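You operate a simulated robot arm through the tools that you are given. There is no shell and no other tool.

You are at the controls of a simulated robot arm. One attempt, no reset.

## Task
Rub the stain off the mat's frame, then prime it between its tapes.
Fine: the frame on the blue mat; blue pad and blue brush go back; primer from the blue tin, close it. Set down upright: blue brush. A coat counts when it lies all over at full strength: go over it till it gets no stronger. What is to be rubbed or washed off counts as gone when no trace of it is left.

It is judged by the outcome, as a careful person would: the job done as asked, and still so three seconds after it is handed in. It fails if anything else is knocked over, pushed out of place, dropped, spilled or broken.

## Robot
A 6-joint arm with a two-finger parallel gripper, fixed in place. Base frame: the origin is at the foot of the arm, x ahead of it, y to its left, z up; the work surface is at about z = 0.812. Units: m, degrees, N and s.
Its first joint turns from -166.0 to 166.0 degrees. Payload 3.91 kg.
The tool frame sits at the grasp point between the pads (the TCP): z along the fingers, y along the line on which they close. The tips reach 0.03 m beyond it. The gripper opens to 0.11 m. The fingers are 0.02 m wide and 0.01 m thick; the gripper's body (0.048 by 0.112 m) begins 0.055 m behind the TCP.
Orientation is that of the tool frame in the base frame, as a unit quaternion [w, x, y, z]. With the fingers straight down and closing along the base's y, the tool's x points along the base's -x, its y along +y and its z along -z.

## Interface
- The arm moves only by the tool apply_moves. Its argument "commands" is a list of rows, each an object (a shift or turn left out is 0, a gripper value left out holds the last) with "turn": the turn, a rotation vector about the base's x, y, z in units of 8 degrees (1.0 is 8 degrees), a list of three; "dp": the shift along the base's x, y, z in units of 25 mm (1.0 is 25 mm), a list of three; "hand": the gripper command, from -1 (fully open) to 1 (shut), values between in proportion. In form: [{"turn": [rx, ry, rz], "dp": [tx, ty, tz], "hand": hand}, ...]. A call has 1 to 20 rows; each row shifts and turns the commanded pose from where the row before left it. A call with a number of a shift or a turn outside -1 to 1 is refused whole. Each row takes 0.2 s and may step no farther than 0.05 m and 8.6 degrees from the row before; otherwise, or with a gripper value out of range, the whole call is refused. Where a pose cannot be reached the arm comes as near as it can. A force on the tool above 40 N (or 10 N above the force at the start of the call, whichever is more), or a blocked arm, ends the call early, and 0.2 s more pass. Each finger travels about 0.108 m/s and halts on what it meets, pressing with about 22 N; the grip force reading is that of the motor and also rises with nothing between the fingers. The clock runs only during rows and for 0.2 s after the last one: add rows that do not move to give the fingers time. The reply holds the time, the measured pose of the TCP, the force on the tool along the base axes, the opening and the grip force, in the units named above and with some noise, with the torque about the TCP (base axes, N m) and any sound that the robot's microphone picked up.
- Cameras (640 x 400 px; columns grow to the right, rows downward): "scene" is fixed at [0.4006, 0.4988, 1.5971]; the picture's right is [-0.79, -0.61, 0.00], its down [-0.46, 0.60, -0.65] and it looks along [0.40, -0.52, -0.76] (base axes); focal length 313 px, centre (320, 200). "wrist" rides on the gripper at [0.072, 0.017, -0.103] in the tool frame; the picture's right is [-0.23, 0.97, 0.00], its down [-0.76, -0.18, -0.62] and it looks along [-0.61, -0.14, 0.78] (tool axes); focal length 222 px, centre (320, 200). There is no depth. A picture from a camera that has moved, and an enlarged one, comes with that camera's place and axes in the base frame and with its lens.
- get_image(camera): a new picture of that camera. The clock stands still meanwhile.
- zoom(camera, box): a new picture of the part [left, top, right, bottom] of that camera's present view, enlarged. The clock stands still meanwhile.
- close_job(): hands the job in; it is judged then, once.

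Places have to be worked out from the pictures, the camera data and where the tool is seen. Open the gripper and draw the arm clear of the work before you hand the job in, unless the task says otherwise.

The tools are called after "Call:" as name(argument=value, ...) on one line, values as JSON. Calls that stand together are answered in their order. apply_moves: Moves the arm, as the interface text tells. Its arguments: {"type":"object","properties":{"commands":{"type":"array","items":{"type":"object","properties":{"turn":{"type":"array","items":{"type":"number"}},"dp":{"type":"array","items":{"type":"number"}},"hand":{"type":"number"}}}}},"required":["commands"]} The other tools are called the same way: get_image (camera) takes a picture; zoom (camera, box) takes an enlarged picture of a part of a camera's view; close_job () hands the job in.

At the start:

```text
time_s: 0.0
eef_pos: [0.6539, -0.1095, 1.1783]
orientation: [0.0, -0.001, 1.0, 0.0]
ft_force: [0.8, -0.1, 0.3]
torque: [0.0, -0.02, 0.01]
opening: 0.11
gripper_force: 0.1
```

scene: 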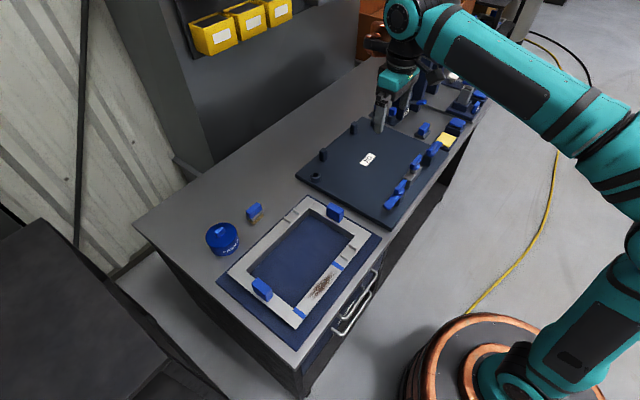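
wrist: 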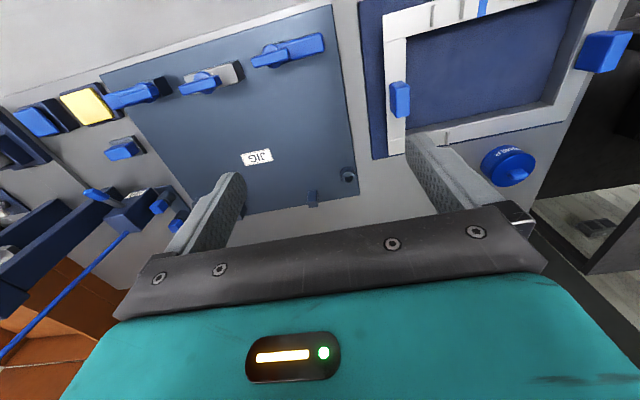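

I'll start by looking closely at the scene before moving anything. I'm zooming in on the frame, the jig board and the far tools.

Call:
zoom(camera="scene", box=[190, 170, 390, 360])

Call:
zoom(camera="scene", box=[290, 60, 500, 230])

Call:
zoom(camera="wrist", box=[0, 0, 340, 250])

Call:
zoom(camera="wrist", box=[340, 0, 640, 220])

```text
2.11 times, centred on (290, 265) of scene
camera zoom: at [0.4006, 0.4988, 1.5971], right [-0.79, -0.61, 0.0], down [-0.46, 0.6, -0.65], along [0.4, -0.52, -0.76], focal length 659 px, centre (383, 63)
```

zoom: 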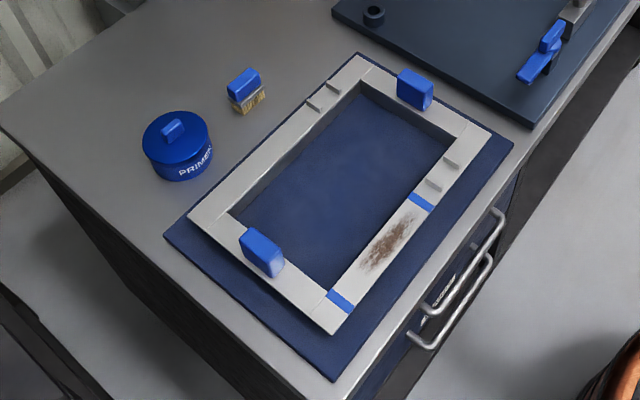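

```text
2.35 times, centred on (395, 145) of scene
camera zoom: at [0.4006, 0.4988, 1.5971], right [-0.79, -0.61, 0.0], down [-0.46, 0.6, -0.65], along [0.4, -0.52, -0.76], focal length 737 px, centre (144, 329)
```

zoom: 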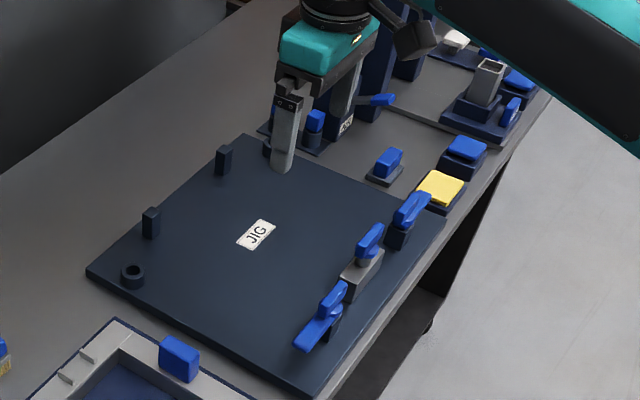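

```text
1.60 times, centred on (170, 125) of wrist
camera zoom: at [0.5815, -0.0934, 1.2806], right [0.23, 0.97, 0.0], down [0.76, -0.18, 0.62], along [0.61, -0.14, -0.78], focal length 355 px, centre (560, 320)
```

zoom: 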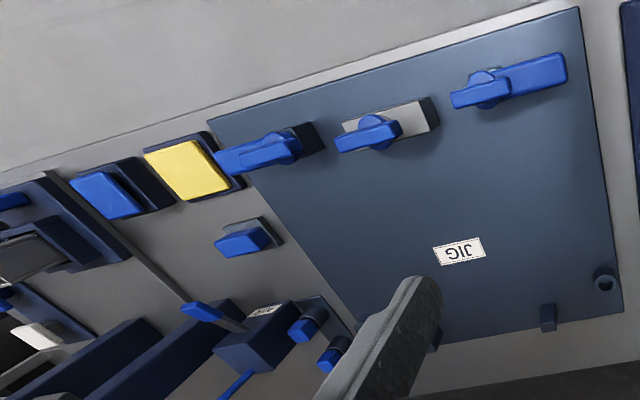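

```text
1.82 times, centred on (490, 110) of wrist
camera zoom: at [0.5815, -0.0934, 1.2806], right [0.23, 0.97, 0.0], down [0.76, -0.18, 0.62], along [0.61, -0.14, -0.78], focal length 404 px, centre (11, 364)
```

zoom: 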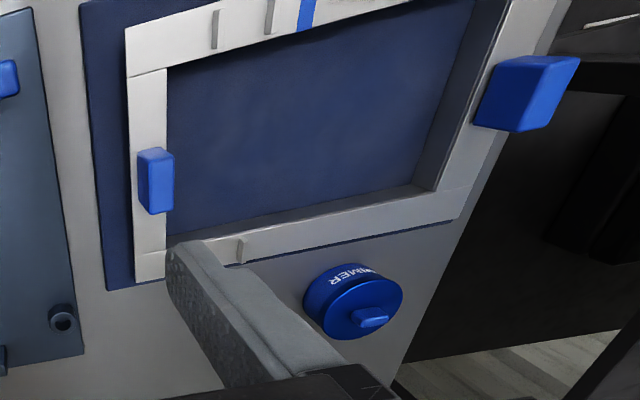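

The stain is on the frame's bar between two blue tapes. The tin has a lid with a knob. I need to tell the pad and brush candidates apart, so I'm zooming closer.

Call:
zoom(camera="scene", box=[405, 105, 485, 160])

Call:
zoom(camera="scene", box=[200, 190, 280, 260])

Call:
zoom(camera="scene", box=[375, 60, 495, 140])

Call:
zoom(camera="wrist", box=[0, 80, 180, 200])

Call:
zoom(camera="wrist", box=[0, 130, 200, 340])

Call:
zoom(camera="scene", box=[280, 240, 360, 330])

```text
7.27 times, centred on (445, 132) of scene
camera zoom: at [0.4006, 0.4988, 1.5971], right [-0.79, -0.61, 0.0], down [-0.46, 0.6, -0.65], along [0.4, -0.52, -0.76], focal length 2277 px, centre (-589, 691)
```

zoom: 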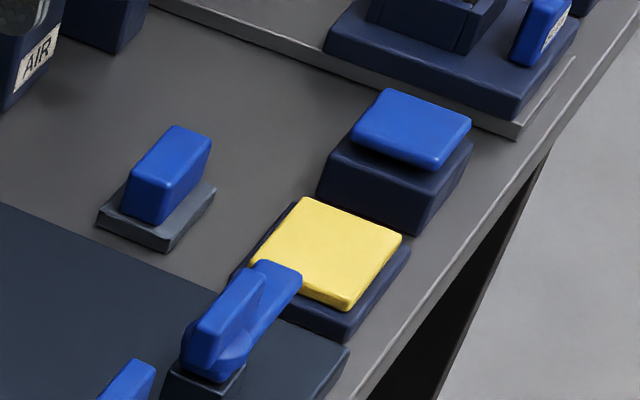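

```text
5.71 times, centred on (240, 225) of scene
camera zoom: at [0.4006, 0.4988, 1.5971], right [-0.79, -0.61, 0.0], down [-0.46, 0.6, -0.65], along [0.4, -0.52, -0.76], focal length 1789 px, centre (777, 57)
```

zoom: 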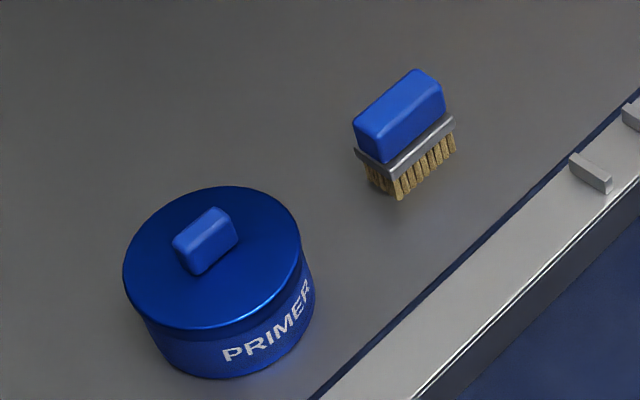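

```text
5.00 times, centred on (435, 100) of scene
camera zoom: at [0.4006, 0.4988, 1.5971], right [-0.79, -0.61, 0.0], down [-0.46, 0.6, -0.65], along [0.4, -0.52, -0.76], focal length 1565 px, centre (-255, 700)
```

zoom: 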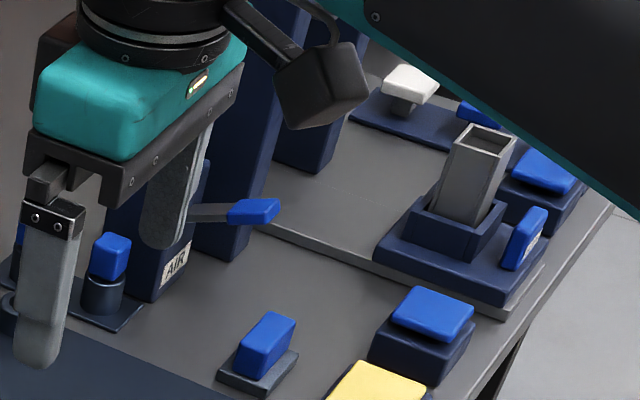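

```text
3.33 times, centred on (90, 140) of wrist
camera zoom: at [0.5815, -0.0934, 1.2806], right [0.23, 0.97, 0.0], down [0.76, -0.18, 0.62], along [0.61, -0.14, -0.78], focal length 740 px, centre (1087, 400)
```

zoom: 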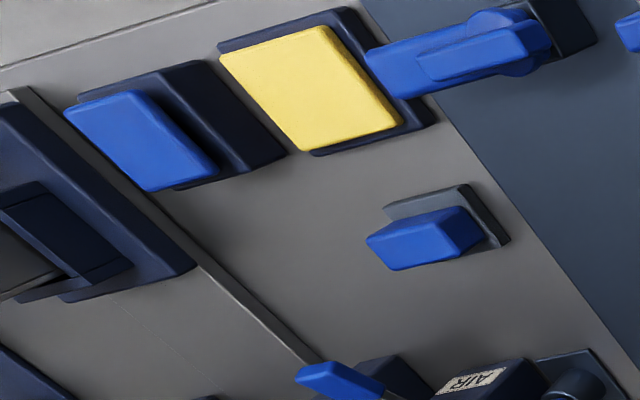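

```text
1.90 times, centred on (100, 235) of wrist
camera zoom: at [0.5815, -0.0934, 1.2806], right [0.23, 0.97, 0.0], down [0.76, -0.18, 0.62], along [0.61, -0.14, -0.78], focal length 423 px, centre (739, 133)
```

zoom: 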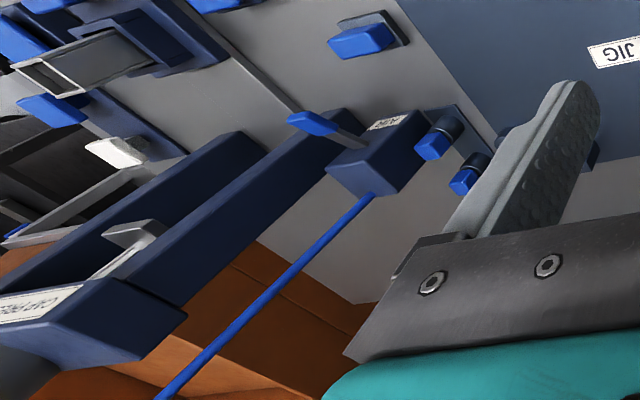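

```text
4.44 times, centred on (320, 285) of scene
camera zoom: at [0.4006, 0.4988, 1.5971], right [-0.79, -0.61, 0.0], down [-0.46, 0.6, -0.65], along [0.4, -0.52, -0.76], focal length 1391 px, centre (320, -178)
```

zoom: 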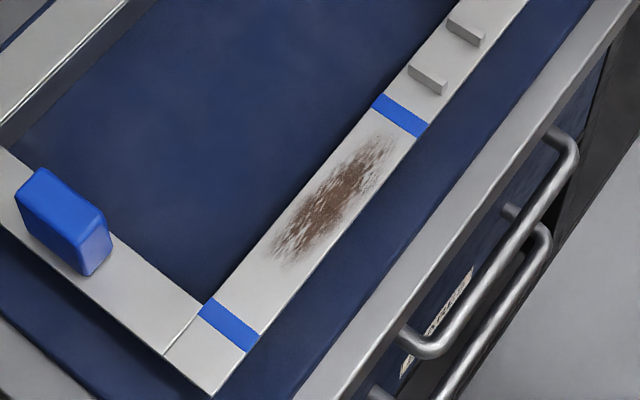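

The small blue grip on a grey plate looks like the pad, and I place it near (0.695, -0.55). The valve lever is close to it, at about (0.735, -0.585, 0.93). I'll move the wrist camera nearer but stay well above and on the base side.

Call:
apply_moves(commands=[{"dp": [-0.4, -1, 0], "hand": -1}, {"dp": [-0.4, -1, 0]}, {"dp": [-0.4, -1, 0]}, {"dp": [-0.4, -1, 0]}, {"dp": [-0.4, -1, -0.3]}, {"dp": [-0.4, -1, -0.3]}, {"dp": [-0.4, -1, -0.3]}, {"dp": [-0.4, -1, -0.3]}, {"dp": [-0.4, -1, -0.3]}, {"dp": [-0.4, -1, -0.3]}, {"dp": [-0.4, -1, -0.3]}, {"dp": [-0.4, -1, -0.3]}, {"dp": [-0.4, -1, -0.3]}, {"dp": [-0.4, -1, -0.3]}, {"dp": [0, -1, -0.3]}, {"dp": [0, -1, -0.3]}])

Call:
get_image(camera="wrist")

Call:
get_image(camera="scene")

```text
time_s: 3.4
eef_pos: [0.5138, -0.5119, 1.0891]
orientation: [0.001, 0.0, 1.0, -0.001]
ft_force: [0.2, 0.1, 0.3]
torque: [-0.05, 0.01, 0.0]
opening: 0.1101
gripper_force: 0.0
```

```text
taken
camera wrist: at [0.4409, -0.4948, 1.1913], right [0.23, 0.97, 0.0], down [0.76, -0.18, 0.62], along [0.61, -0.14, -0.78], focal length 222 px, centre (320, 200)
```

wrist: 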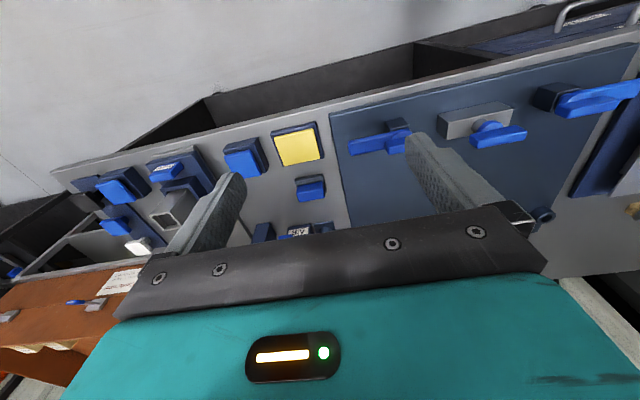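

```text
taken
```

scene: 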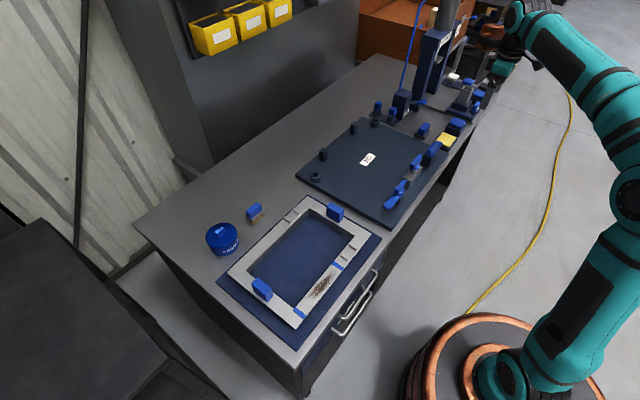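

The arm is clear of the view now. Next I'm zooming on the far cluster from both cameras to identify the pad and its neighbours.

Call:
zoom(camera="wrist", box=[200, 100, 350, 250])

Call:
zoom(camera="scene", box=[370, 60, 500, 160])

Call:
zoom(camera="scene", box=[400, 100, 480, 160])

Call:
zoom(camera="wrist", box=[60, 130, 220, 270])

```text
2.67 times, centred on (275, 175) of wrist
camera zoom: at [0.4409, -0.4948, 1.1913], right [0.23, 0.97, 0.0], down [0.76, -0.18, 0.62], along [0.61, -0.14, -0.78], focal length 592 px, centre (440, 267)
```

zoom: 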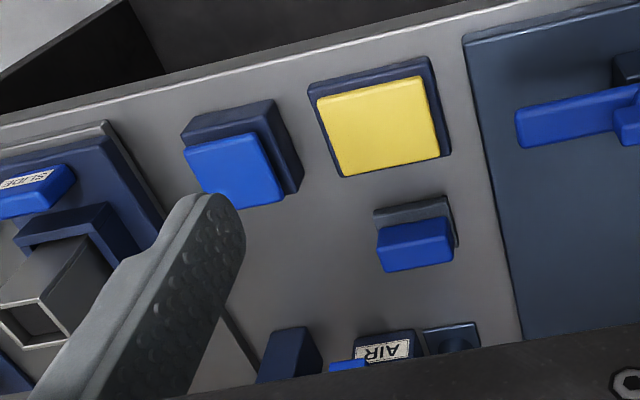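

```text
4.00 times, centred on (435, 110) of scene
camera zoom: at [0.4006, 0.4988, 1.5971], right [-0.79, -0.61, 0.0], down [-0.46, 0.6, -0.65], along [0.4, -0.52, -0.76], focal length 1252 px, centre (-140, 560)
```

zoom: 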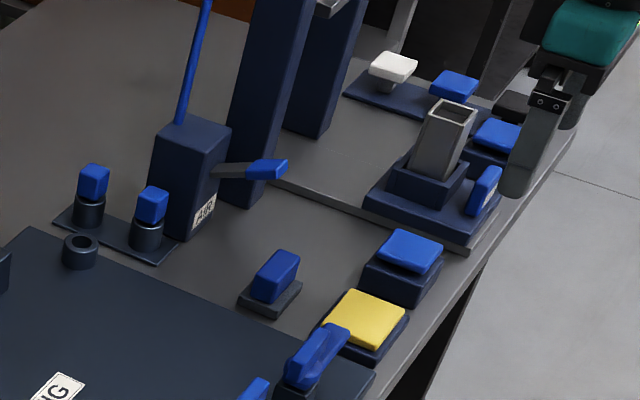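

```text
6.67 times, centred on (440, 130) of scene
camera zoom: at [0.4006, 0.4988, 1.5971], right [-0.79, -0.61, 0.0], down [-0.46, 0.6, -0.65], along [0.4, -0.52, -0.76], focal length 2087 px, centre (-480, 667)
```

zoom: 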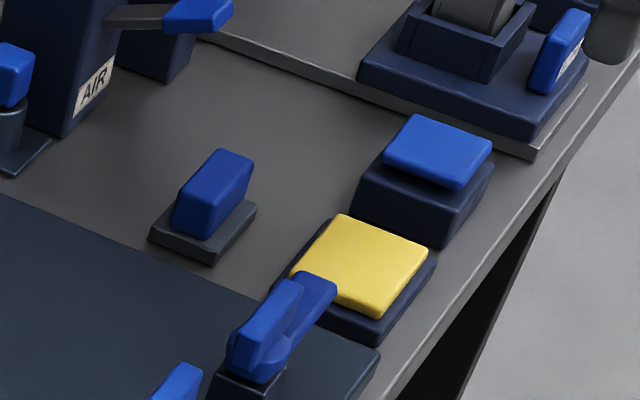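

```text
2.86 times, centred on (140, 200) of wrist
camera zoom: at [0.4409, -0.4948, 1.1913], right [0.23, 0.97, 0.0], down [0.76, -0.18, 0.62], along [0.61, -0.14, -0.78], focal length 635 px, centre (834, 200)
```

zoom: 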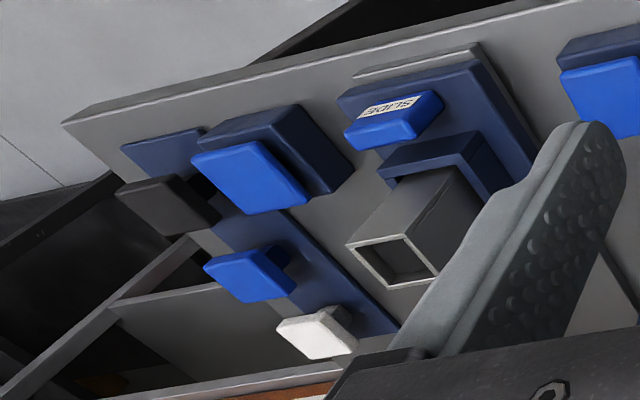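

The blue slabs on boxes are palm buttons next to the press, so I won't touch them. The pad is the grip on the dark plate near (0.694, -0.563). I'll hover above it for a close look, keeping clear of the valve lever.

Call:
apply_moves(commands=[{"dp": [1, -0.3, 0]}, {"dp": [1, -0.3, 0]}, {"dp": [1, -0.3, -0.4]}, {"dp": [1, -0.3, -0.6]}, {"dp": [1, -0.3, -0.6]}, {"dp": [0.5, -0.3, -0.6]}, {"dp": [0, 0, 0]}])

Call:
get_image(camera="wrist")

Call:
zoom(camera="scene", box=[370, 60, 500, 160])

```text
time_s: 5.0
eef_pos: [0.6529, -0.5568, 1.0335]
orientation: [0.0, 0.0, 1.0, 0.0]
ft_force: [-0.3, 0.2, 0.2]
torque: [-0.03, -0.01, 0.03]
opening: 0.1099
gripper_force: 0.0
```

```text
taken
camera wrist: at [0.5796, -0.5407, 1.1354], right [0.23, 0.97, 0.0], down [0.76, -0.18, 0.62], along [0.61, -0.14, -0.78], focal length 222 px, centre (320, 200)
```

wrist: 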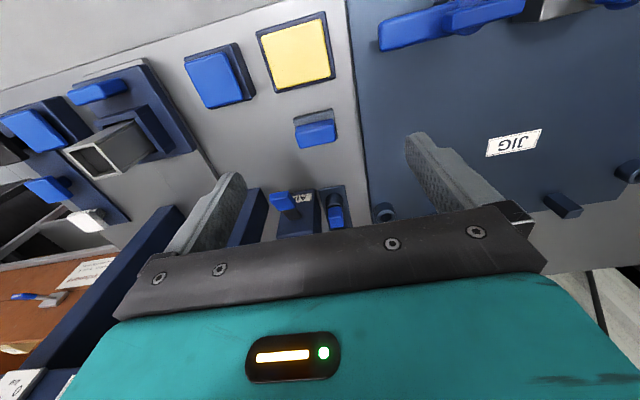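

```text
4.00 times, centred on (435, 110) of scene
camera zoom: at [0.4006, 0.4988, 1.5971], right [-0.79, -0.61, 0.0], down [-0.46, 0.6, -0.65], along [0.4, -0.52, -0.76], focal length 1252 px, centre (-140, 560)
```

zoom: 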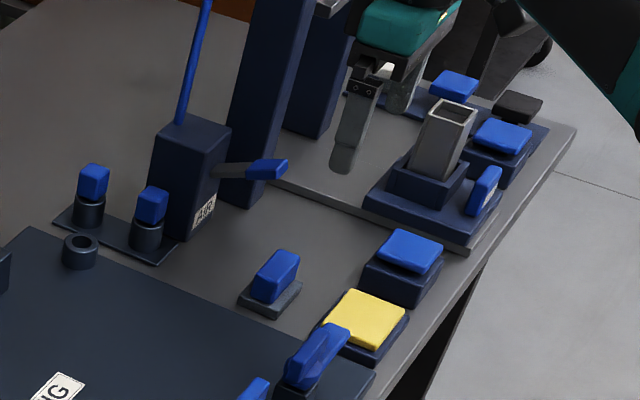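

The pad is visible between the fingers. I'm zooming in to measure it and the lever.

Call:
zoom(camera="wrist", box=[260, 90, 370, 160])

Call:
zoom(camera="wrist", box=[230, 160, 380, 250])

Call:
zoom(camera="scene", box=[425, 110, 450, 145])

```text
5.71 times, centred on (315, 125) of wrist
camera zoom: at [0.5796, -0.5407, 1.1354], right [0.23, 0.97, 0.0], down [0.76, -0.18, 0.62], along [0.61, -0.14, -0.78], focal length 1269 px, centre (349, 629)
```

zoom: 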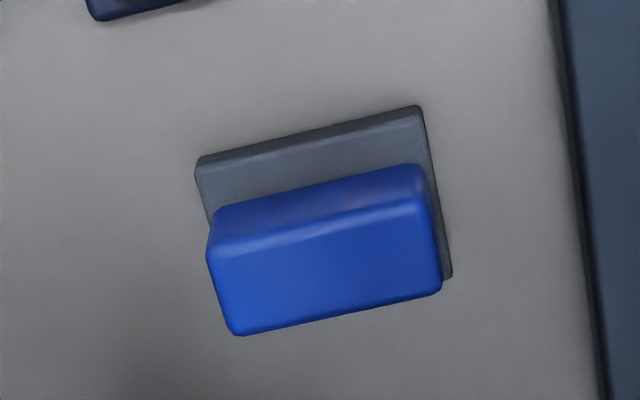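

```text
4.27 times, centred on (305, 205) of wrist
camera zoom: at [0.5796, -0.5407, 1.1354], right [0.23, 0.97, 0.0], down [0.76, -0.18, 0.62], along [0.61, -0.14, -0.78], focal length 948 px, centre (384, 179)
```

zoom: 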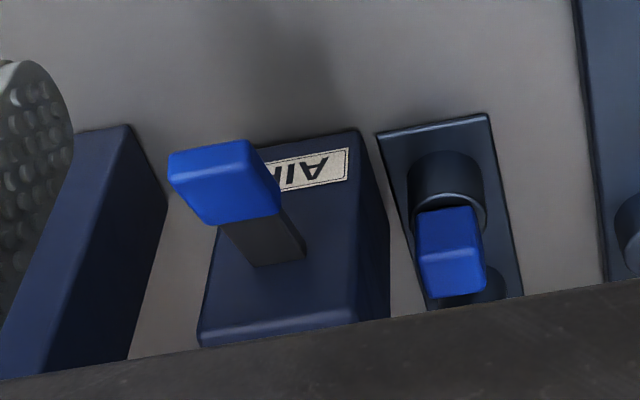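

```text
11.43 times, centred on (438, 128) of scene
camera zoom: at [0.4006, 0.4988, 1.5971], right [-0.79, -0.61, 0.0], down [-0.46, 0.6, -0.65], along [0.4, -0.52, -0.76], focal length 3578 px, centre (-1023, 1029)
```

zoom: 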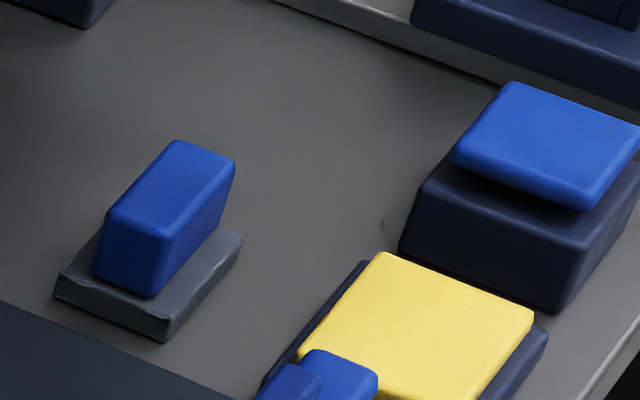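

By the wrist camera, the pad plate spans x 0.676 to 0.717 and y -0.602 to -0.545. Its grip spans x 0.687 to 0.708 and y -0.600 to -0.549, with the top at about 0.845. The lever tip starts at x≈0.72, y<-0.614. I'll tilt the gripper 16° so its body leans away from the lever, and approach low from the base side.

Call:
apply_moves(commands=[{"turn": [0, -1, 0], "hand": -0.45}, {"turn": [0, -1, 0], "dp": [-0.2, -0.3, 0]}, {"dp": [0, -0.4, -1]}, {"dp": [0, 0, -1]}, {"dp": [0, 0, -1]}, {"dp": [0, 0, -1]}, {"dp": [0, 0, -1]}, {"dp": [0, 0, 0]}])

Call:
get_image(camera="wrist")

Call:
zoom(camera="scene", box=[370, 60, 500, 160])

```text
time_s: 6.8
eef_pos: [0.6475, -0.5731, 0.9084]
orientation: [0.139, 0.0, 0.99, 0.0]
ft_force: [-0.4, -1.0, 0.2]
torque: [0.0, -0.01, 0.01]
opening: 0.0798
gripper_force: 0.1
```

```text
taken
camera wrist: at [0.5491, -0.5553, 0.985], right [0.22, 0.97, 0.06], down [0.56, -0.18, 0.81], along [0.8, -0.14, -0.58], focal length 222 px, centre (320, 200)
```

wrist: 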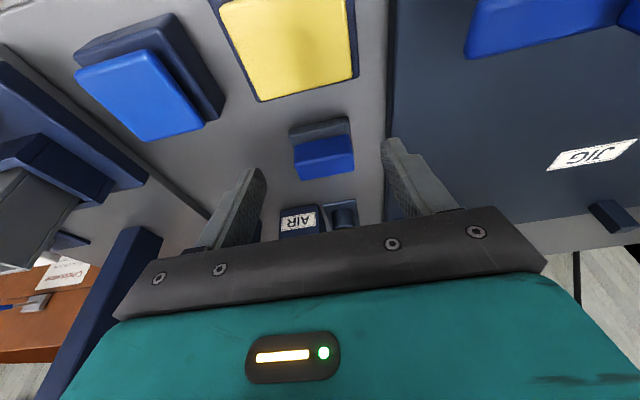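

```text
4.00 times, centred on (435, 110) of scene
camera zoom: at [0.4006, 0.4988, 1.5971], right [-0.79, -0.61, 0.0], down [-0.46, 0.6, -0.65], along [0.4, -0.52, -0.76], focal length 1252 px, centre (-140, 560)
```

zoom: 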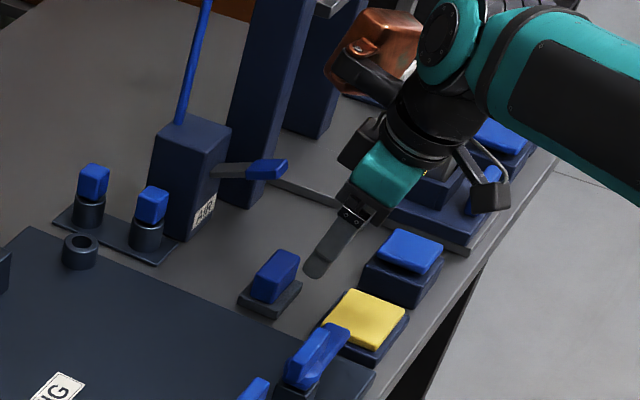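

The gripper straddles the pad from the base side. I'll zoom to check lateral alignment before going lower.

Call:
zoom(camera="wrist", box=[200, 100, 440, 250])

```text
2.67 times, centred on (320, 175) of wrist
camera zoom: at [0.5491, -0.5553, 0.985], right [0.22, 0.97, 0.06], down [0.56, -0.18, 0.81], along [0.8, -0.14, -0.58], focal length 592 px, centre (320, 267)
```

zoom: 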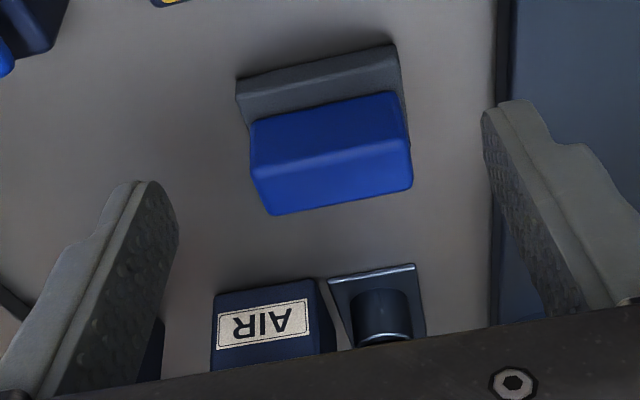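

The grip is centred at y≈-0.5745, well aligned with the fingers. I'm descending diagonally to straddle it with the fingertips just above the plate.

Call:
apply_moves(commands=[{"dp": [0.4, -0.04, -0.8]}, {"dp": [0.5, 0, -0.6]}, {"dp": [0.4, 0, -0.4]}, {"dp": [0.4, 0, -0.3]}, {"dp": [0, 0, 0]}, {"dp": [0, 0, 0]}])

Call:
zoom(camera="wrist", box=[200, 100, 440, 250])

Call:
zoom(camera="scene", box=[390, 90, 470, 140])

```text
time_s: 8.2
eef_pos: [0.6888, -0.5748, 0.855]
orientation: [0.139, 0.0, 0.99, 0.0]
ft_force: [0.4, -0.2, -0.1]
torque: [0.02, 0.02, -0.02]
opening: 0.0795
gripper_force: 0.1
```

```text
2.67 times, centred on (320, 175) of wrist
camera zoom: at [0.5912, -0.5572, 0.9329], right [0.22, 0.97, 0.06], down [0.56, -0.18, 0.81], along [0.8, -0.14, -0.58], focal length 592 px, centre (320, 267)
```

zoom: 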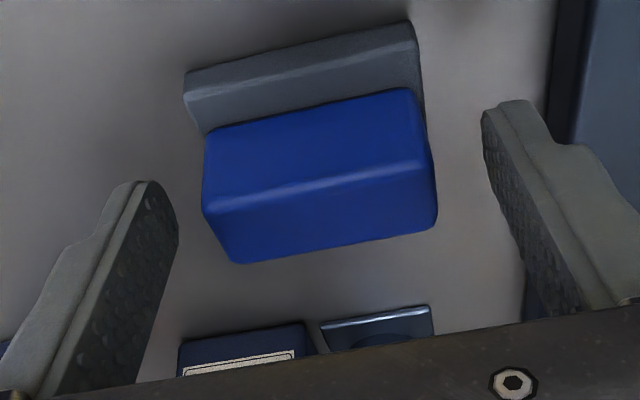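

```text
8.00 times, centred on (430, 115) of scene
camera zoom: at [0.4006, 0.4988, 1.5971], right [-0.79, -0.61, 0.0], down [-0.46, 0.6, -0.65], along [0.4, -0.52, -0.76], focal length 2504 px, centre (-560, 880)
```

zoom: 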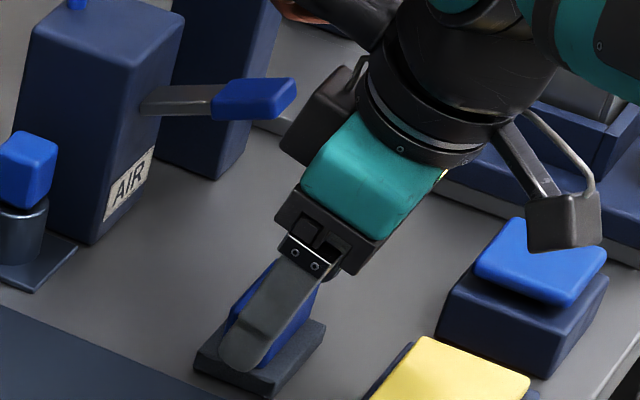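

The finger sits alongside the grip with its tip just above the plate, and the lever is clear. Closing now.

Call:
apply_moves(commands=[{"hand": 1}, {"hand": 1}, {"hand": 1}])

Call:
zoom(camera="wrist", box=[200, 100, 440, 250])

```text
time_s: 9.0
eef_pos: [0.6886, -0.5743, 0.856]
orientation: [0.139, 0.0, 0.99, 0.0]
ft_force: [-0.8, -1.0, -0.2]
torque: [-0.03, -0.02, 0.0]
opening: 0.0548
gripper_force: 22.1
```

```text
2.67 times, centred on (320, 175) of wrist
camera zoom: at [0.5912, -0.5572, 0.9331], right [0.22, 0.97, 0.06], down [0.56, -0.18, 0.81], along [0.8, -0.14, -0.58], focal length 592 px, centre (320, 267)
```

zoom: 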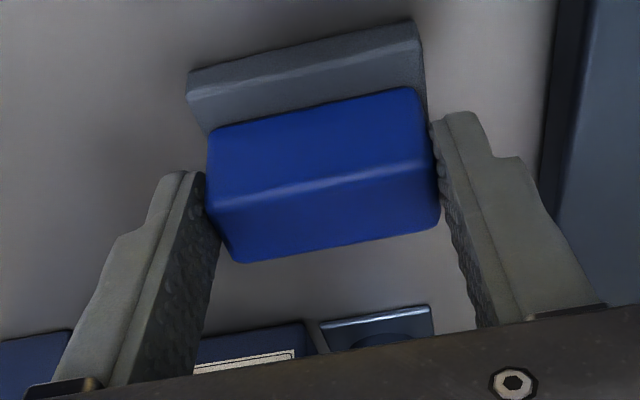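

The grip is held at 0.0548 opening with 22 N. I'm noting this pose (0.6886, -0.5743, 0.856) for the return, then lifting slightly and backing away from the lever while rising.

Call:
apply_moves(commands=[{"dp": [0, 0, 0.4], "hand": 1}, {"dp": [-0.2, 0, 0.6]}, {"dp": [-0.6, 0, 0.8]}, {"dp": [-0.6, 0, 1]}, {"dp": [-0.6, 0, 1]}, {"dp": [0, 0, 1]}, {"dp": [0, 0, 1]}, {"dp": [0, 0, 0]}])

Call:
get_image(camera="wrist")

Call:
get_image(camera="scene")

```text
time_s: 10.8
eef_pos: [0.638, -0.5731, 0.9993]
orientation: [0.139, 0.0, 0.99, 0.0]
ft_force: [0.5, 0.7, -1.0]
torque: [-0.03, -0.03, 0.0]
opening: 0.0554
gripper_force: 22.1
```

```text
taken
camera wrist: at [0.5409, -0.5563, 1.0783], right [0.22, 0.97, 0.06], down [0.56, -0.18, 0.81], along [0.8, -0.14, -0.58], focal length 222 px, centre (320, 200)
```

wrist: 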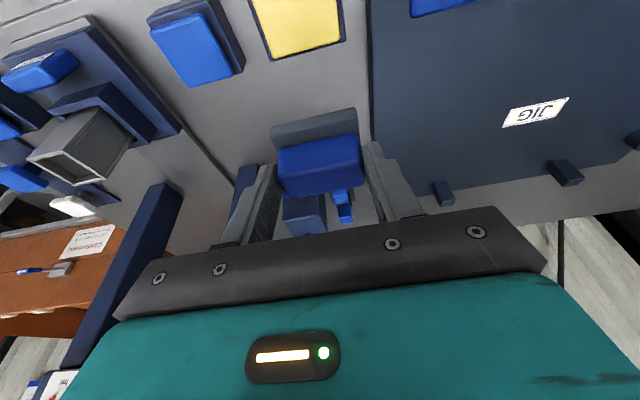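

```text
taken
```

scene: 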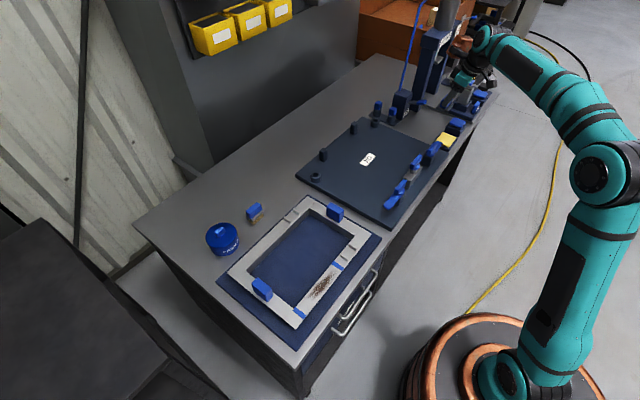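

The pad is held level. I'm now carrying it high over the jig toward the frame.

Call:
apply_moves(commands=[{"dp": [0, 1, 0.2], "hand": 1}, {"dp": [0, 1, 0.2]}, {"dp": [0, 1, 0.2]}, {"dp": [0, 1, 0.2]}, {"dp": [0, 1, 0]}, {"dp": [0, 1, 0]}, {"dp": [0, 1, 0]}, {"dp": [0, 1, 0]}, {"dp": [0, 1, 0]}, {"dp": [0, 1, 0]}, {"dp": [0, 1, 0]}, {"dp": [0, 1, 0]}, {"dp": [0, 1, 0]}, {"dp": [0, 1, 0]}, {"dp": [0, 1, 0]}, {"dp": [0, 1, 0]}, {"dp": [0, 1, 0]}, {"dp": [0, 1, 0]}, {"dp": [0, 1, 0]}, {"dp": [0, 1, 0]}])

Call:
apply_moves(commands=[{"dp": [-0.4, 1, 0], "hand": 1}, {"dp": [-0.4, 1, 0]}, {"dp": [-0.4, 1, 0]}, {"dp": [-0.4, 1, 0]}, {"dp": [-0.4, 1, 0]}, {"dp": [-0.4, 1, 0]}, {"dp": [-0.4, 1, 0]}, {"dp": [0, 1, 0]}, {"dp": [0, 1, 0]}, {"dp": [0, 1, 0]}, {"dp": [0, 0, 0]}])

Call:
get_image(camera="wrist")

Call:
get_image(camera="scene")

```text
time_s: 15.0
eef_pos: [0.6388, -0.0745, 1.0218]
orientation: [0.139, 0.0, 0.99, 0.0]
ft_force: [0.3, 0.0, 0.0]
torque: [0.08, 0.03, -0.03]
opening: 0.0549
gripper_force: 21.6
```

```text
time_s: 17.4
eef_pos: [0.5694, 0.1768, 1.0206]
orientation: [0.139, 0.0, 0.99, 0.0]
ft_force: [-0.1, -0.3, 0.1]
torque: [0.01, 0.0, -0.02]
opening: 0.0551
gripper_force: 21.6
```

```text
taken
camera wrist: at [0.471, 0.1939, 1.0992], right [0.22, 0.97, 0.06], down [0.56, -0.18, 0.81], along [0.8, -0.14, -0.58], focal length 222 px, centre (320, 200)
```

wrist: 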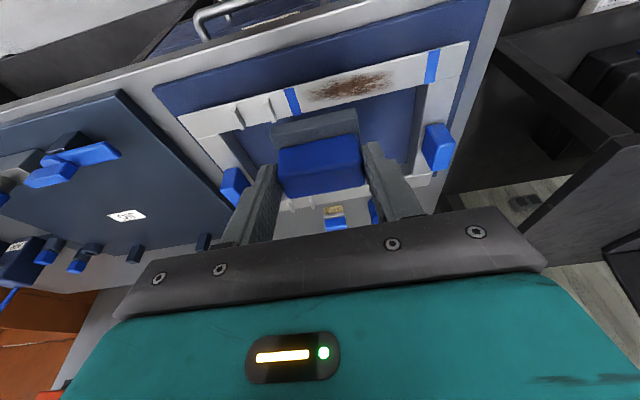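

```text
taken
```

scene: 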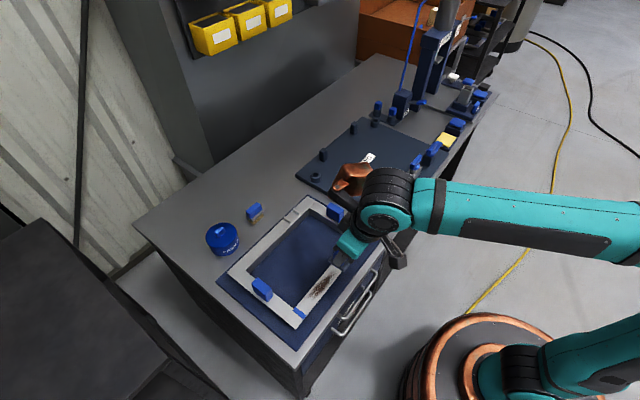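

The bar with the stain and both tapes is in view above the held pad. I'm zooming to measure it.

Call:
zoom(camera="wrist", box=[260, 30, 480, 170])

Call:
zoom(camera="wrist", box=[160, 60, 320, 180])

```text
2.86 times, centred on (370, 100) of wrist
camera zoom: at [0.471, 0.1939, 1.0992], right [0.22, 0.97, 0.06], down [0.56, -0.18, 0.81], along [0.8, -0.14, -0.58], focal length 635 px, centre (177, 486)
```

zoom: 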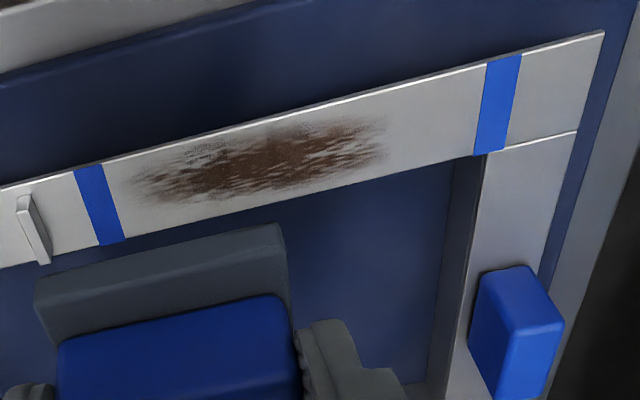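

```text
3.33 times, centred on (240, 120) of wrist
camera zoom: at [0.471, 0.1939, 1.0992], right [0.22, 0.97, 0.06], down [0.56, -0.18, 0.81], along [0.8, -0.14, -0.58], focal length 740 px, centre (587, 467)
```

zoom: 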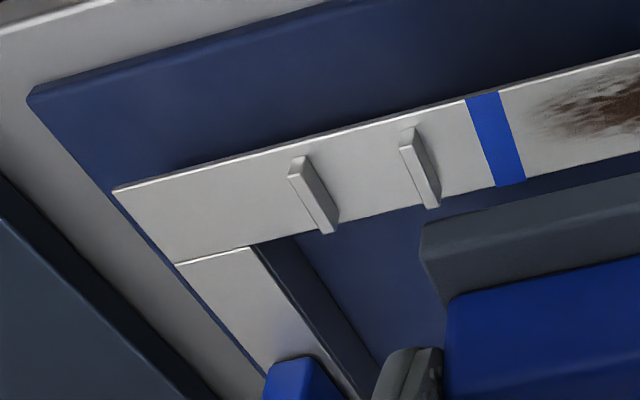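

Between the tapes, y runs from 0.1485 to 0.303. The bar spans x 0.601 to 0.637, and the stain covers y≈0.16 to 0.268. The pad plate (0.041 wide) covers the bar's width. I'm moving above the middle of the stain.

Call:
apply_moves(commands=[{"dp": [0.42, 0.5, -0.8], "hand": 1}, {"dp": [0.42, 0.5, -0.9]}, {"dp": [0.42, 0.5, -1]}, {"dp": [0.4, 0.45, -1]}, {"dp": [0, 0, -0.8]}, {"dp": [0, 0, 0]}, {"dp": [0, 0, 0]}])

Call:
zoom(camera="wrist", box=[180, 50, 480, 240])

Call:
zoom(camera="scene", box=[270, 220, 390, 320])

```text
time_s: 19.0
eef_pos: [0.6114, 0.2252, 0.9078]
orientation: [0.139, 0.0, 0.99, 0.0]
ft_force: [0.6, 0.6, 0.1]
torque: [-0.03, 0.02, 0.01]
opening: 0.0553
gripper_force: 21.8
```

```text
2.11 times, centred on (330, 145) of wrist
camera zoom: at [0.5126, 0.2421, 0.9863], right [0.22, 0.97, 0.06], down [0.56, -0.18, 0.81], along [0.8, -0.14, -0.58], focal length 468 px, centre (299, 316)
```

zoom: 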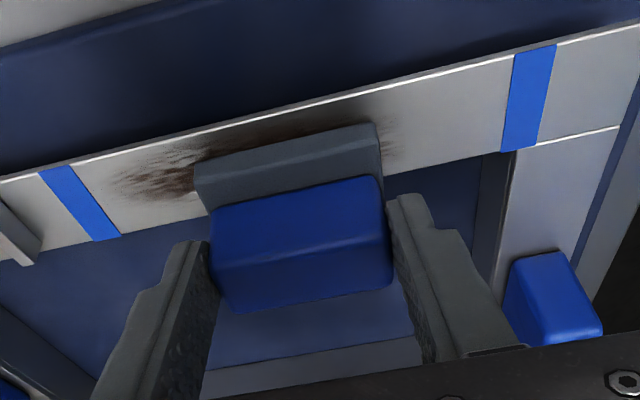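

```text
4.00 times, centred on (330, 270) of scene
camera zoom: at [0.4006, 0.4988, 1.5971], right [-0.79, -0.61, 0.0], down [-0.46, 0.6, -0.65], along [0.4, -0.52, -0.76], focal length 1252 px, centre (280, -80)
```

zoom: 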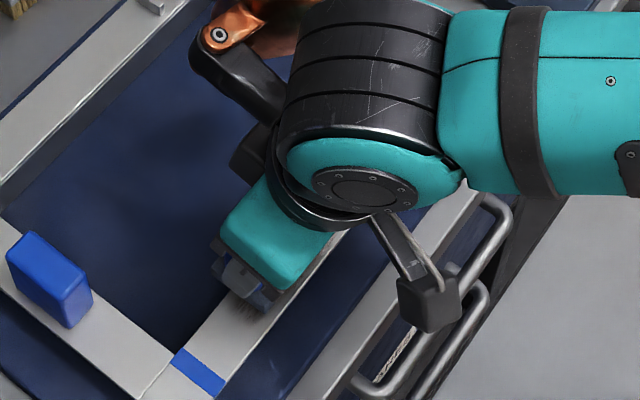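

The two views agree best with the bar top at z≈0.845. That puts the bar at x 0.596 to 0.630 and the tape inner edges at y 0.150 and 0.299. I'm shifting slightly and descending gently to contact.

Call:
apply_moves(commands=[{"dp": [-0.26, 0, -0.2], "hand": 1}, {"dp": [0, 0, -0.2]}, {"dp": [0, 0, -0.12]}, {"dp": [0, 0, -0.08]}, {"dp": [0, 0, 0]}])

Call:
zoom(camera="wrist", box=[180, 50, 480, 240])

```text
time_s: 20.2
eef_pos: [0.6035, 0.2255, 0.8939]
orientation: [0.14, 0.0, 0.99, -0.001]
ft_force: [1.9, 2.9, 17.8]
torque: [0.09, -0.23, 0.01]
opening: 0.0554
gripper_force: 22.1
```

```text
2.11 times, centred on (330, 145) of wrist
camera zoom: at [0.5057, 0.2419, 0.972], right [0.22, 0.97, 0.06], down [0.56, -0.18, 0.81], along [0.8, -0.14, -0.58], focal length 468 px, centre (299, 316)
```

zoom: 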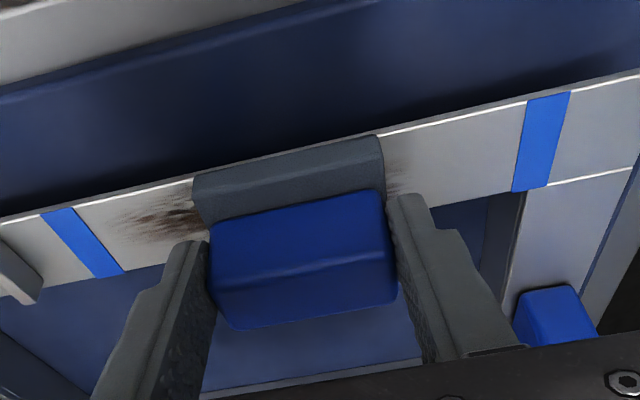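

Contact was found at TCP z≈0.894 (bar top ≈0.850) with 18 N, which is firmer than needed. I'll ease up a little and make the first gentle strokes along the bar.

Call:
apply_moves(commands=[{"dp": [0, 0, 0.02], "hand": 1}, {"dp": [0, -0.4, 0]}, {"dp": [0, -0.5, 0]}, {"dp": [0, -0.5, 0]}, {"dp": [0, -0.4, 0]}, {"dp": [0, 0, 0]}])

Call:
zoom(camera="wrist", box=[180, 50, 480, 240])

Call:
zoom(camera="scene", box=[200, 170, 390, 350])

```text
time_s: 21.6
eef_pos: [0.6041, 0.1797, 0.8931]
orientation: [0.139, 0.0, 0.99, -0.001]
ft_force: [0.3, 0.0, 0.2]
torque: [-0.01, 0.0, 0.0]
opening: 0.0555
gripper_force: 22.1
```

```text
2.11 times, centred on (330, 145) of wrist
camera zoom: at [0.5054, 0.1969, 0.9724], right [0.22, 0.97, 0.06], down [0.56, -0.18, 0.81], along [0.8, -0.14, -0.58], focal length 468 px, centre (299, 316)
```

zoom: 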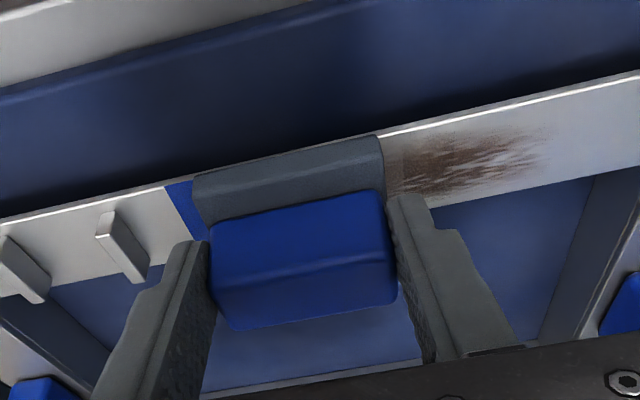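

```text
2.22 times, centred on (295, 260) of scene
camera zoom: at [0.4006, 0.4988, 1.5971], right [-0.79, -0.61, 0.0], down [-0.46, 0.6, -0.65], along [0.4, -0.52, -0.76], focal length 696 px, centre (376, 67)
```

zoom: 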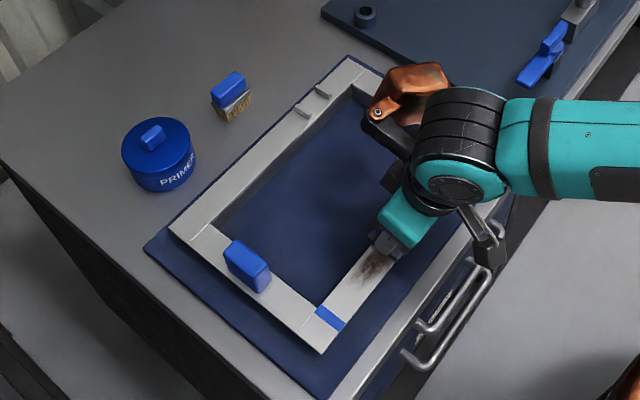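

The force fell to zero, so the pad is now just skimming. I'm lowering in small steps to get a light, steady pressure.

Call:
apply_moves(commands=[{"dp": [0, 0, -0.04], "hand": 1}, {"dp": [0, 0, 0]}])

Call:
apply_moves(commands=[{"dp": [0, 0.2, 0], "hand": 1}, {"dp": [0, 0.2, 0]}])

```text
time_s: 22.2
eef_pos: [0.6033, 0.1796, 0.895]
orientation: [0.14, 0.0, 0.99, -0.001]
ft_force: [-1.0, -0.1, 13.4]
torque: [-0.04, -0.01, -0.03]
opening: 0.055
gripper_force: 22.6
```

```text
time_s: 22.8
eef_pos: [0.6041, 0.188, 0.893]
orientation: [0.14, 0.0, 0.99, 0.001]
ft_force: [0.3, -8.6, 22.6]
torque: [-0.27, -0.15, -0.02]
opening: 0.0552
gripper_force: 21.4
```

At 1 mm of press I get about 13 to 22 N. I'll ease up 0.3 mm and do strokes across the whole stain while staying inside the tapes.

Call:
apply_moves(commands=[{"dp": [0, 0.4, 0.012], "hand": 1}, {"dp": [0, 0.5, 0]}, {"dp": [0, 0.5, 0]}, {"dp": [0, 0.5, 0]}, {"dp": [0, 0.5, 0]}, {"dp": [0, 0.5, 0]}, {"dp": [0, 0.3, 0]}, {"dp": [0, 0, 0]}])

Call:
zoom(camera="wrist", box=[180, 50, 480, 240])

Call:
zoom(camera="scene", box=[200, 170, 390, 350])

```text
time_s: 24.6
eef_pos: [0.6034, 0.2702, 0.8925]
orientation: [0.141, 0.0, 0.99, 0.0]
ft_force: [1.6, -4.6, 21.6]
torque: [-0.11, -0.22, -0.07]
opening: 0.0552
gripper_force: 22.7
```

```text
2.11 times, centred on (330, 145) of wrist
camera zoom: at [0.5051, 0.2871, 0.9714], right [0.22, 0.97, 0.06], down [0.56, -0.18, 0.81], along [0.8, -0.14, -0.58], focal length 468 px, centre (299, 316)
```

zoom: 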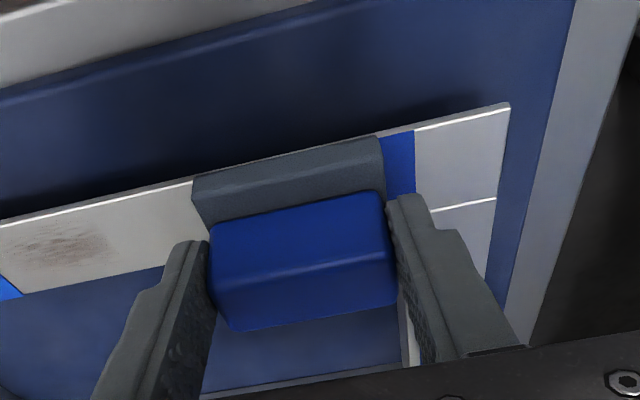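

```text
2.22 times, centred on (295, 260) of scene
camera zoom: at [0.4006, 0.4988, 1.5971], right [-0.79, -0.61, 0.0], down [-0.46, 0.6, -0.65], along [0.4, -0.52, -0.76], focal length 696 px, centre (376, 67)
```

zoom: 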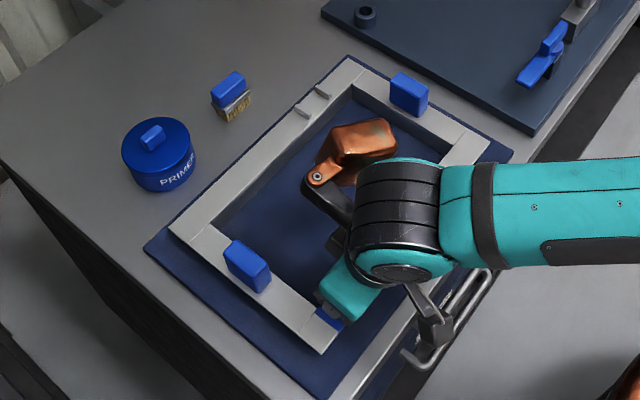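

The rubbing works, with only a faint trace left on the low-y side, and the frame has stayed put. I'm continuing with several full-length strokes at slightly lighter pressure.

Call:
apply_moves(commands=[{"dp": [0, -0.6, 0.008], "hand": 1}, {"dp": [0, -0.6, 0]}, {"dp": [0, -0.6, 0]}, {"dp": [0, -0.6, 0]}, {"dp": [0, -0.6, 0]}, {"dp": [0, -0.6, 0]}, {"dp": [0, 0.6, 0]}, {"dp": [0, 0.6, 0]}, {"dp": [0, 0.6, 0]}, {"dp": [0, 0.6, 0]}, {"dp": [0, 0.6, 0]}, {"dp": [0, 0.6, 0]}, {"dp": [0, -0.6, 0]}, {"dp": [0, -0.6, 0]}, {"dp": [0, -0.6, 0]}, {"dp": [0, -0.6, 0]}, {"dp": [0, -0.6, 0]}, {"dp": [0, -0.6, 0]}])

Call:
apply_moves(commands=[{"dp": [0, 0.6, 0], "hand": 1}, {"dp": [0, 0.6, 0]}, {"dp": [0, 0.6, 0]}, {"dp": [0, 0.6, 0]}, {"dp": [0, 0.6, 0]}, {"dp": [0, 0.6, 0]}, {"dp": [0, 0, 0]}])

Call:
zoom(camera="wrist", box=[180, 50, 480, 240])

```text
time_s: 28.4
eef_pos: [0.6045, 0.1798, 0.8937]
orientation: [0.139, 0.0, 0.99, -0.001]
ft_force: [-0.4, 1.5, 1.1]
torque: [0.12, 0.01, -0.05]
opening: 0.0553
gripper_force: 22.1
```

```text
time_s: 30.0
eef_pos: [0.6038, 0.2693, 0.8938]
orientation: [0.14, 0.001, 0.99, -0.001]
ft_force: [-0.2, 0.4, 0.6]
torque: [0.04, -0.02, -0.03]
opening: 0.0551
gripper_force: 22.1
```

```text
2.11 times, centred on (330, 145) of wrist
camera zoom: at [0.5058, 0.287, 0.9718], right [0.22, 0.97, 0.06], down [0.56, -0.18, 0.81], along [0.8, -0.14, -0.58], focal length 468 px, centre (299, 316)
```

zoom: 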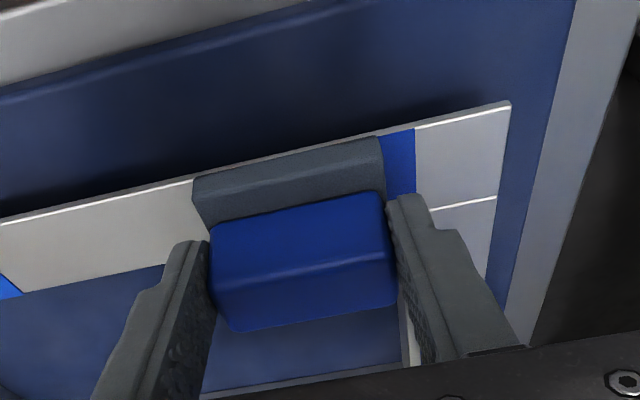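

The low-y side looks clean now, but the pressure had dropped to about 1 N. I'll press about 0.5 mm more, do two more full round trips to be sure, then lift and inspect.

Call:
apply_moves(commands=[{"dp": [0, -0.3, -0.024], "hand": 1}, {"dp": [0, -0.6, 0]}, {"dp": [0, -0.6, 0]}, {"dp": [0, -0.6, 0]}, {"dp": [0, -0.6, 0]}, {"dp": [0, -0.6, 0]}, {"dp": [0, -0.3, 0]}, {"dp": [0, 0.6, 0]}, {"dp": [0, 0.6, 0]}, {"dp": [0, 0.6, 0]}, {"dp": [0, 0.6, 0]}, {"dp": [0, 0.6, 0]}, {"dp": [0, 0.6, 0]}, {"dp": [0, -0.6, 0]}, {"dp": [0, -0.6, 0]}, {"dp": [0, -0.6, 0]}, {"dp": [0, -0.6, 0]}, {"dp": [0, -0.6, 0]}, {"dp": [0, -0.6, 0]}])

Call:
apply_moves(commands=[{"dp": [0, 0.6, 0], "hand": 1}, {"dp": [0, 0.6, 0]}, {"dp": [0, 0.6, 0]}, {"dp": [0, 0.6, 0]}, {"dp": [0, 0.6, 0]}, {"dp": [0, 0.6, 0]}, {"dp": [0, 0, 0]}, {"dp": [0, -0.3, 0.5]}, {"dp": [-0.5, -0.5, 1]}, {"dp": [-0.8, -0.8, 1]}, {"dp": [-0.8, -0.8, 1]}, {"dp": [0, 0, 0]}])

Call:
zoom(camera="wrist", box=[240, 0, 480, 150])

Call:
zoom(camera="scene", box=[270, 230, 370, 330])

```text
time_s: 34.0
eef_pos: [0.6036, 0.1792, 0.8932]
orientation: [0.14, 0.001, 0.99, 0.0]
ft_force: [0.0, 5.8, 20.8]
torque: [0.39, -0.08, 0.01]
opening: 0.0552
gripper_force: 22.3
```

```text
time_s: 36.6
eef_pos: [0.5521, 0.2104, 0.9814]
orientation: [0.139, 0.0, 0.99, 0.0]
ft_force: [-0.5, -0.4, -0.7]
torque: [0.0, 0.0, 0.0]
opening: 0.055
gripper_force: 21.5
```

```text
2.67 times, centred on (360, 75) of wrist
camera zoom: at [0.4536, 0.2274, 1.0602], right [0.22, 0.97, 0.06], down [0.56, -0.18, 0.81], along [0.8, -0.14, -0.58], focal length 592 px, centre (213, 533)
```

zoom: 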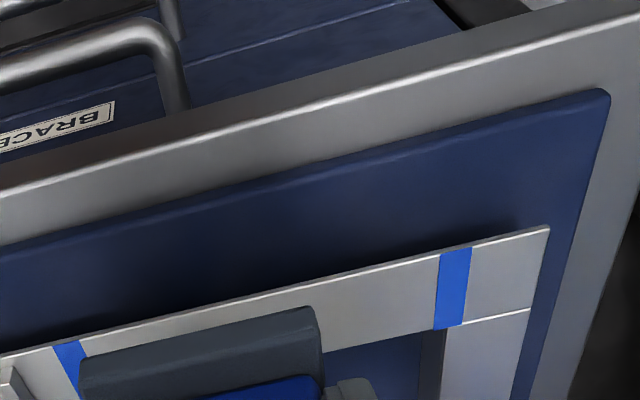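

```text
4.00 times, centred on (320, 280) of scene
camera zoom: at [0.4006, 0.4988, 1.5971], right [-0.79, -0.61, 0.0], down [-0.46, 0.6, -0.65], along [0.4, -0.52, -0.76], focal length 1252 px, centre (320, -120)
```

zoom: 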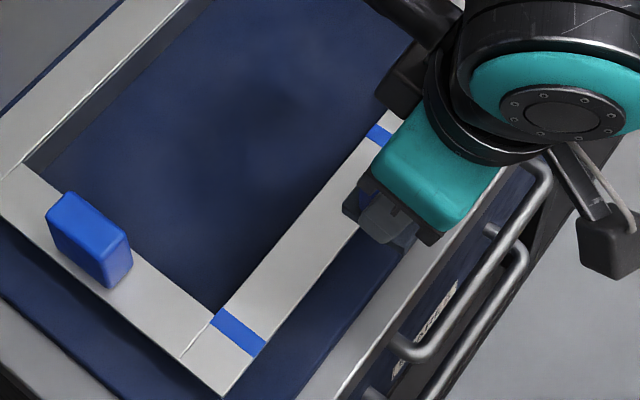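

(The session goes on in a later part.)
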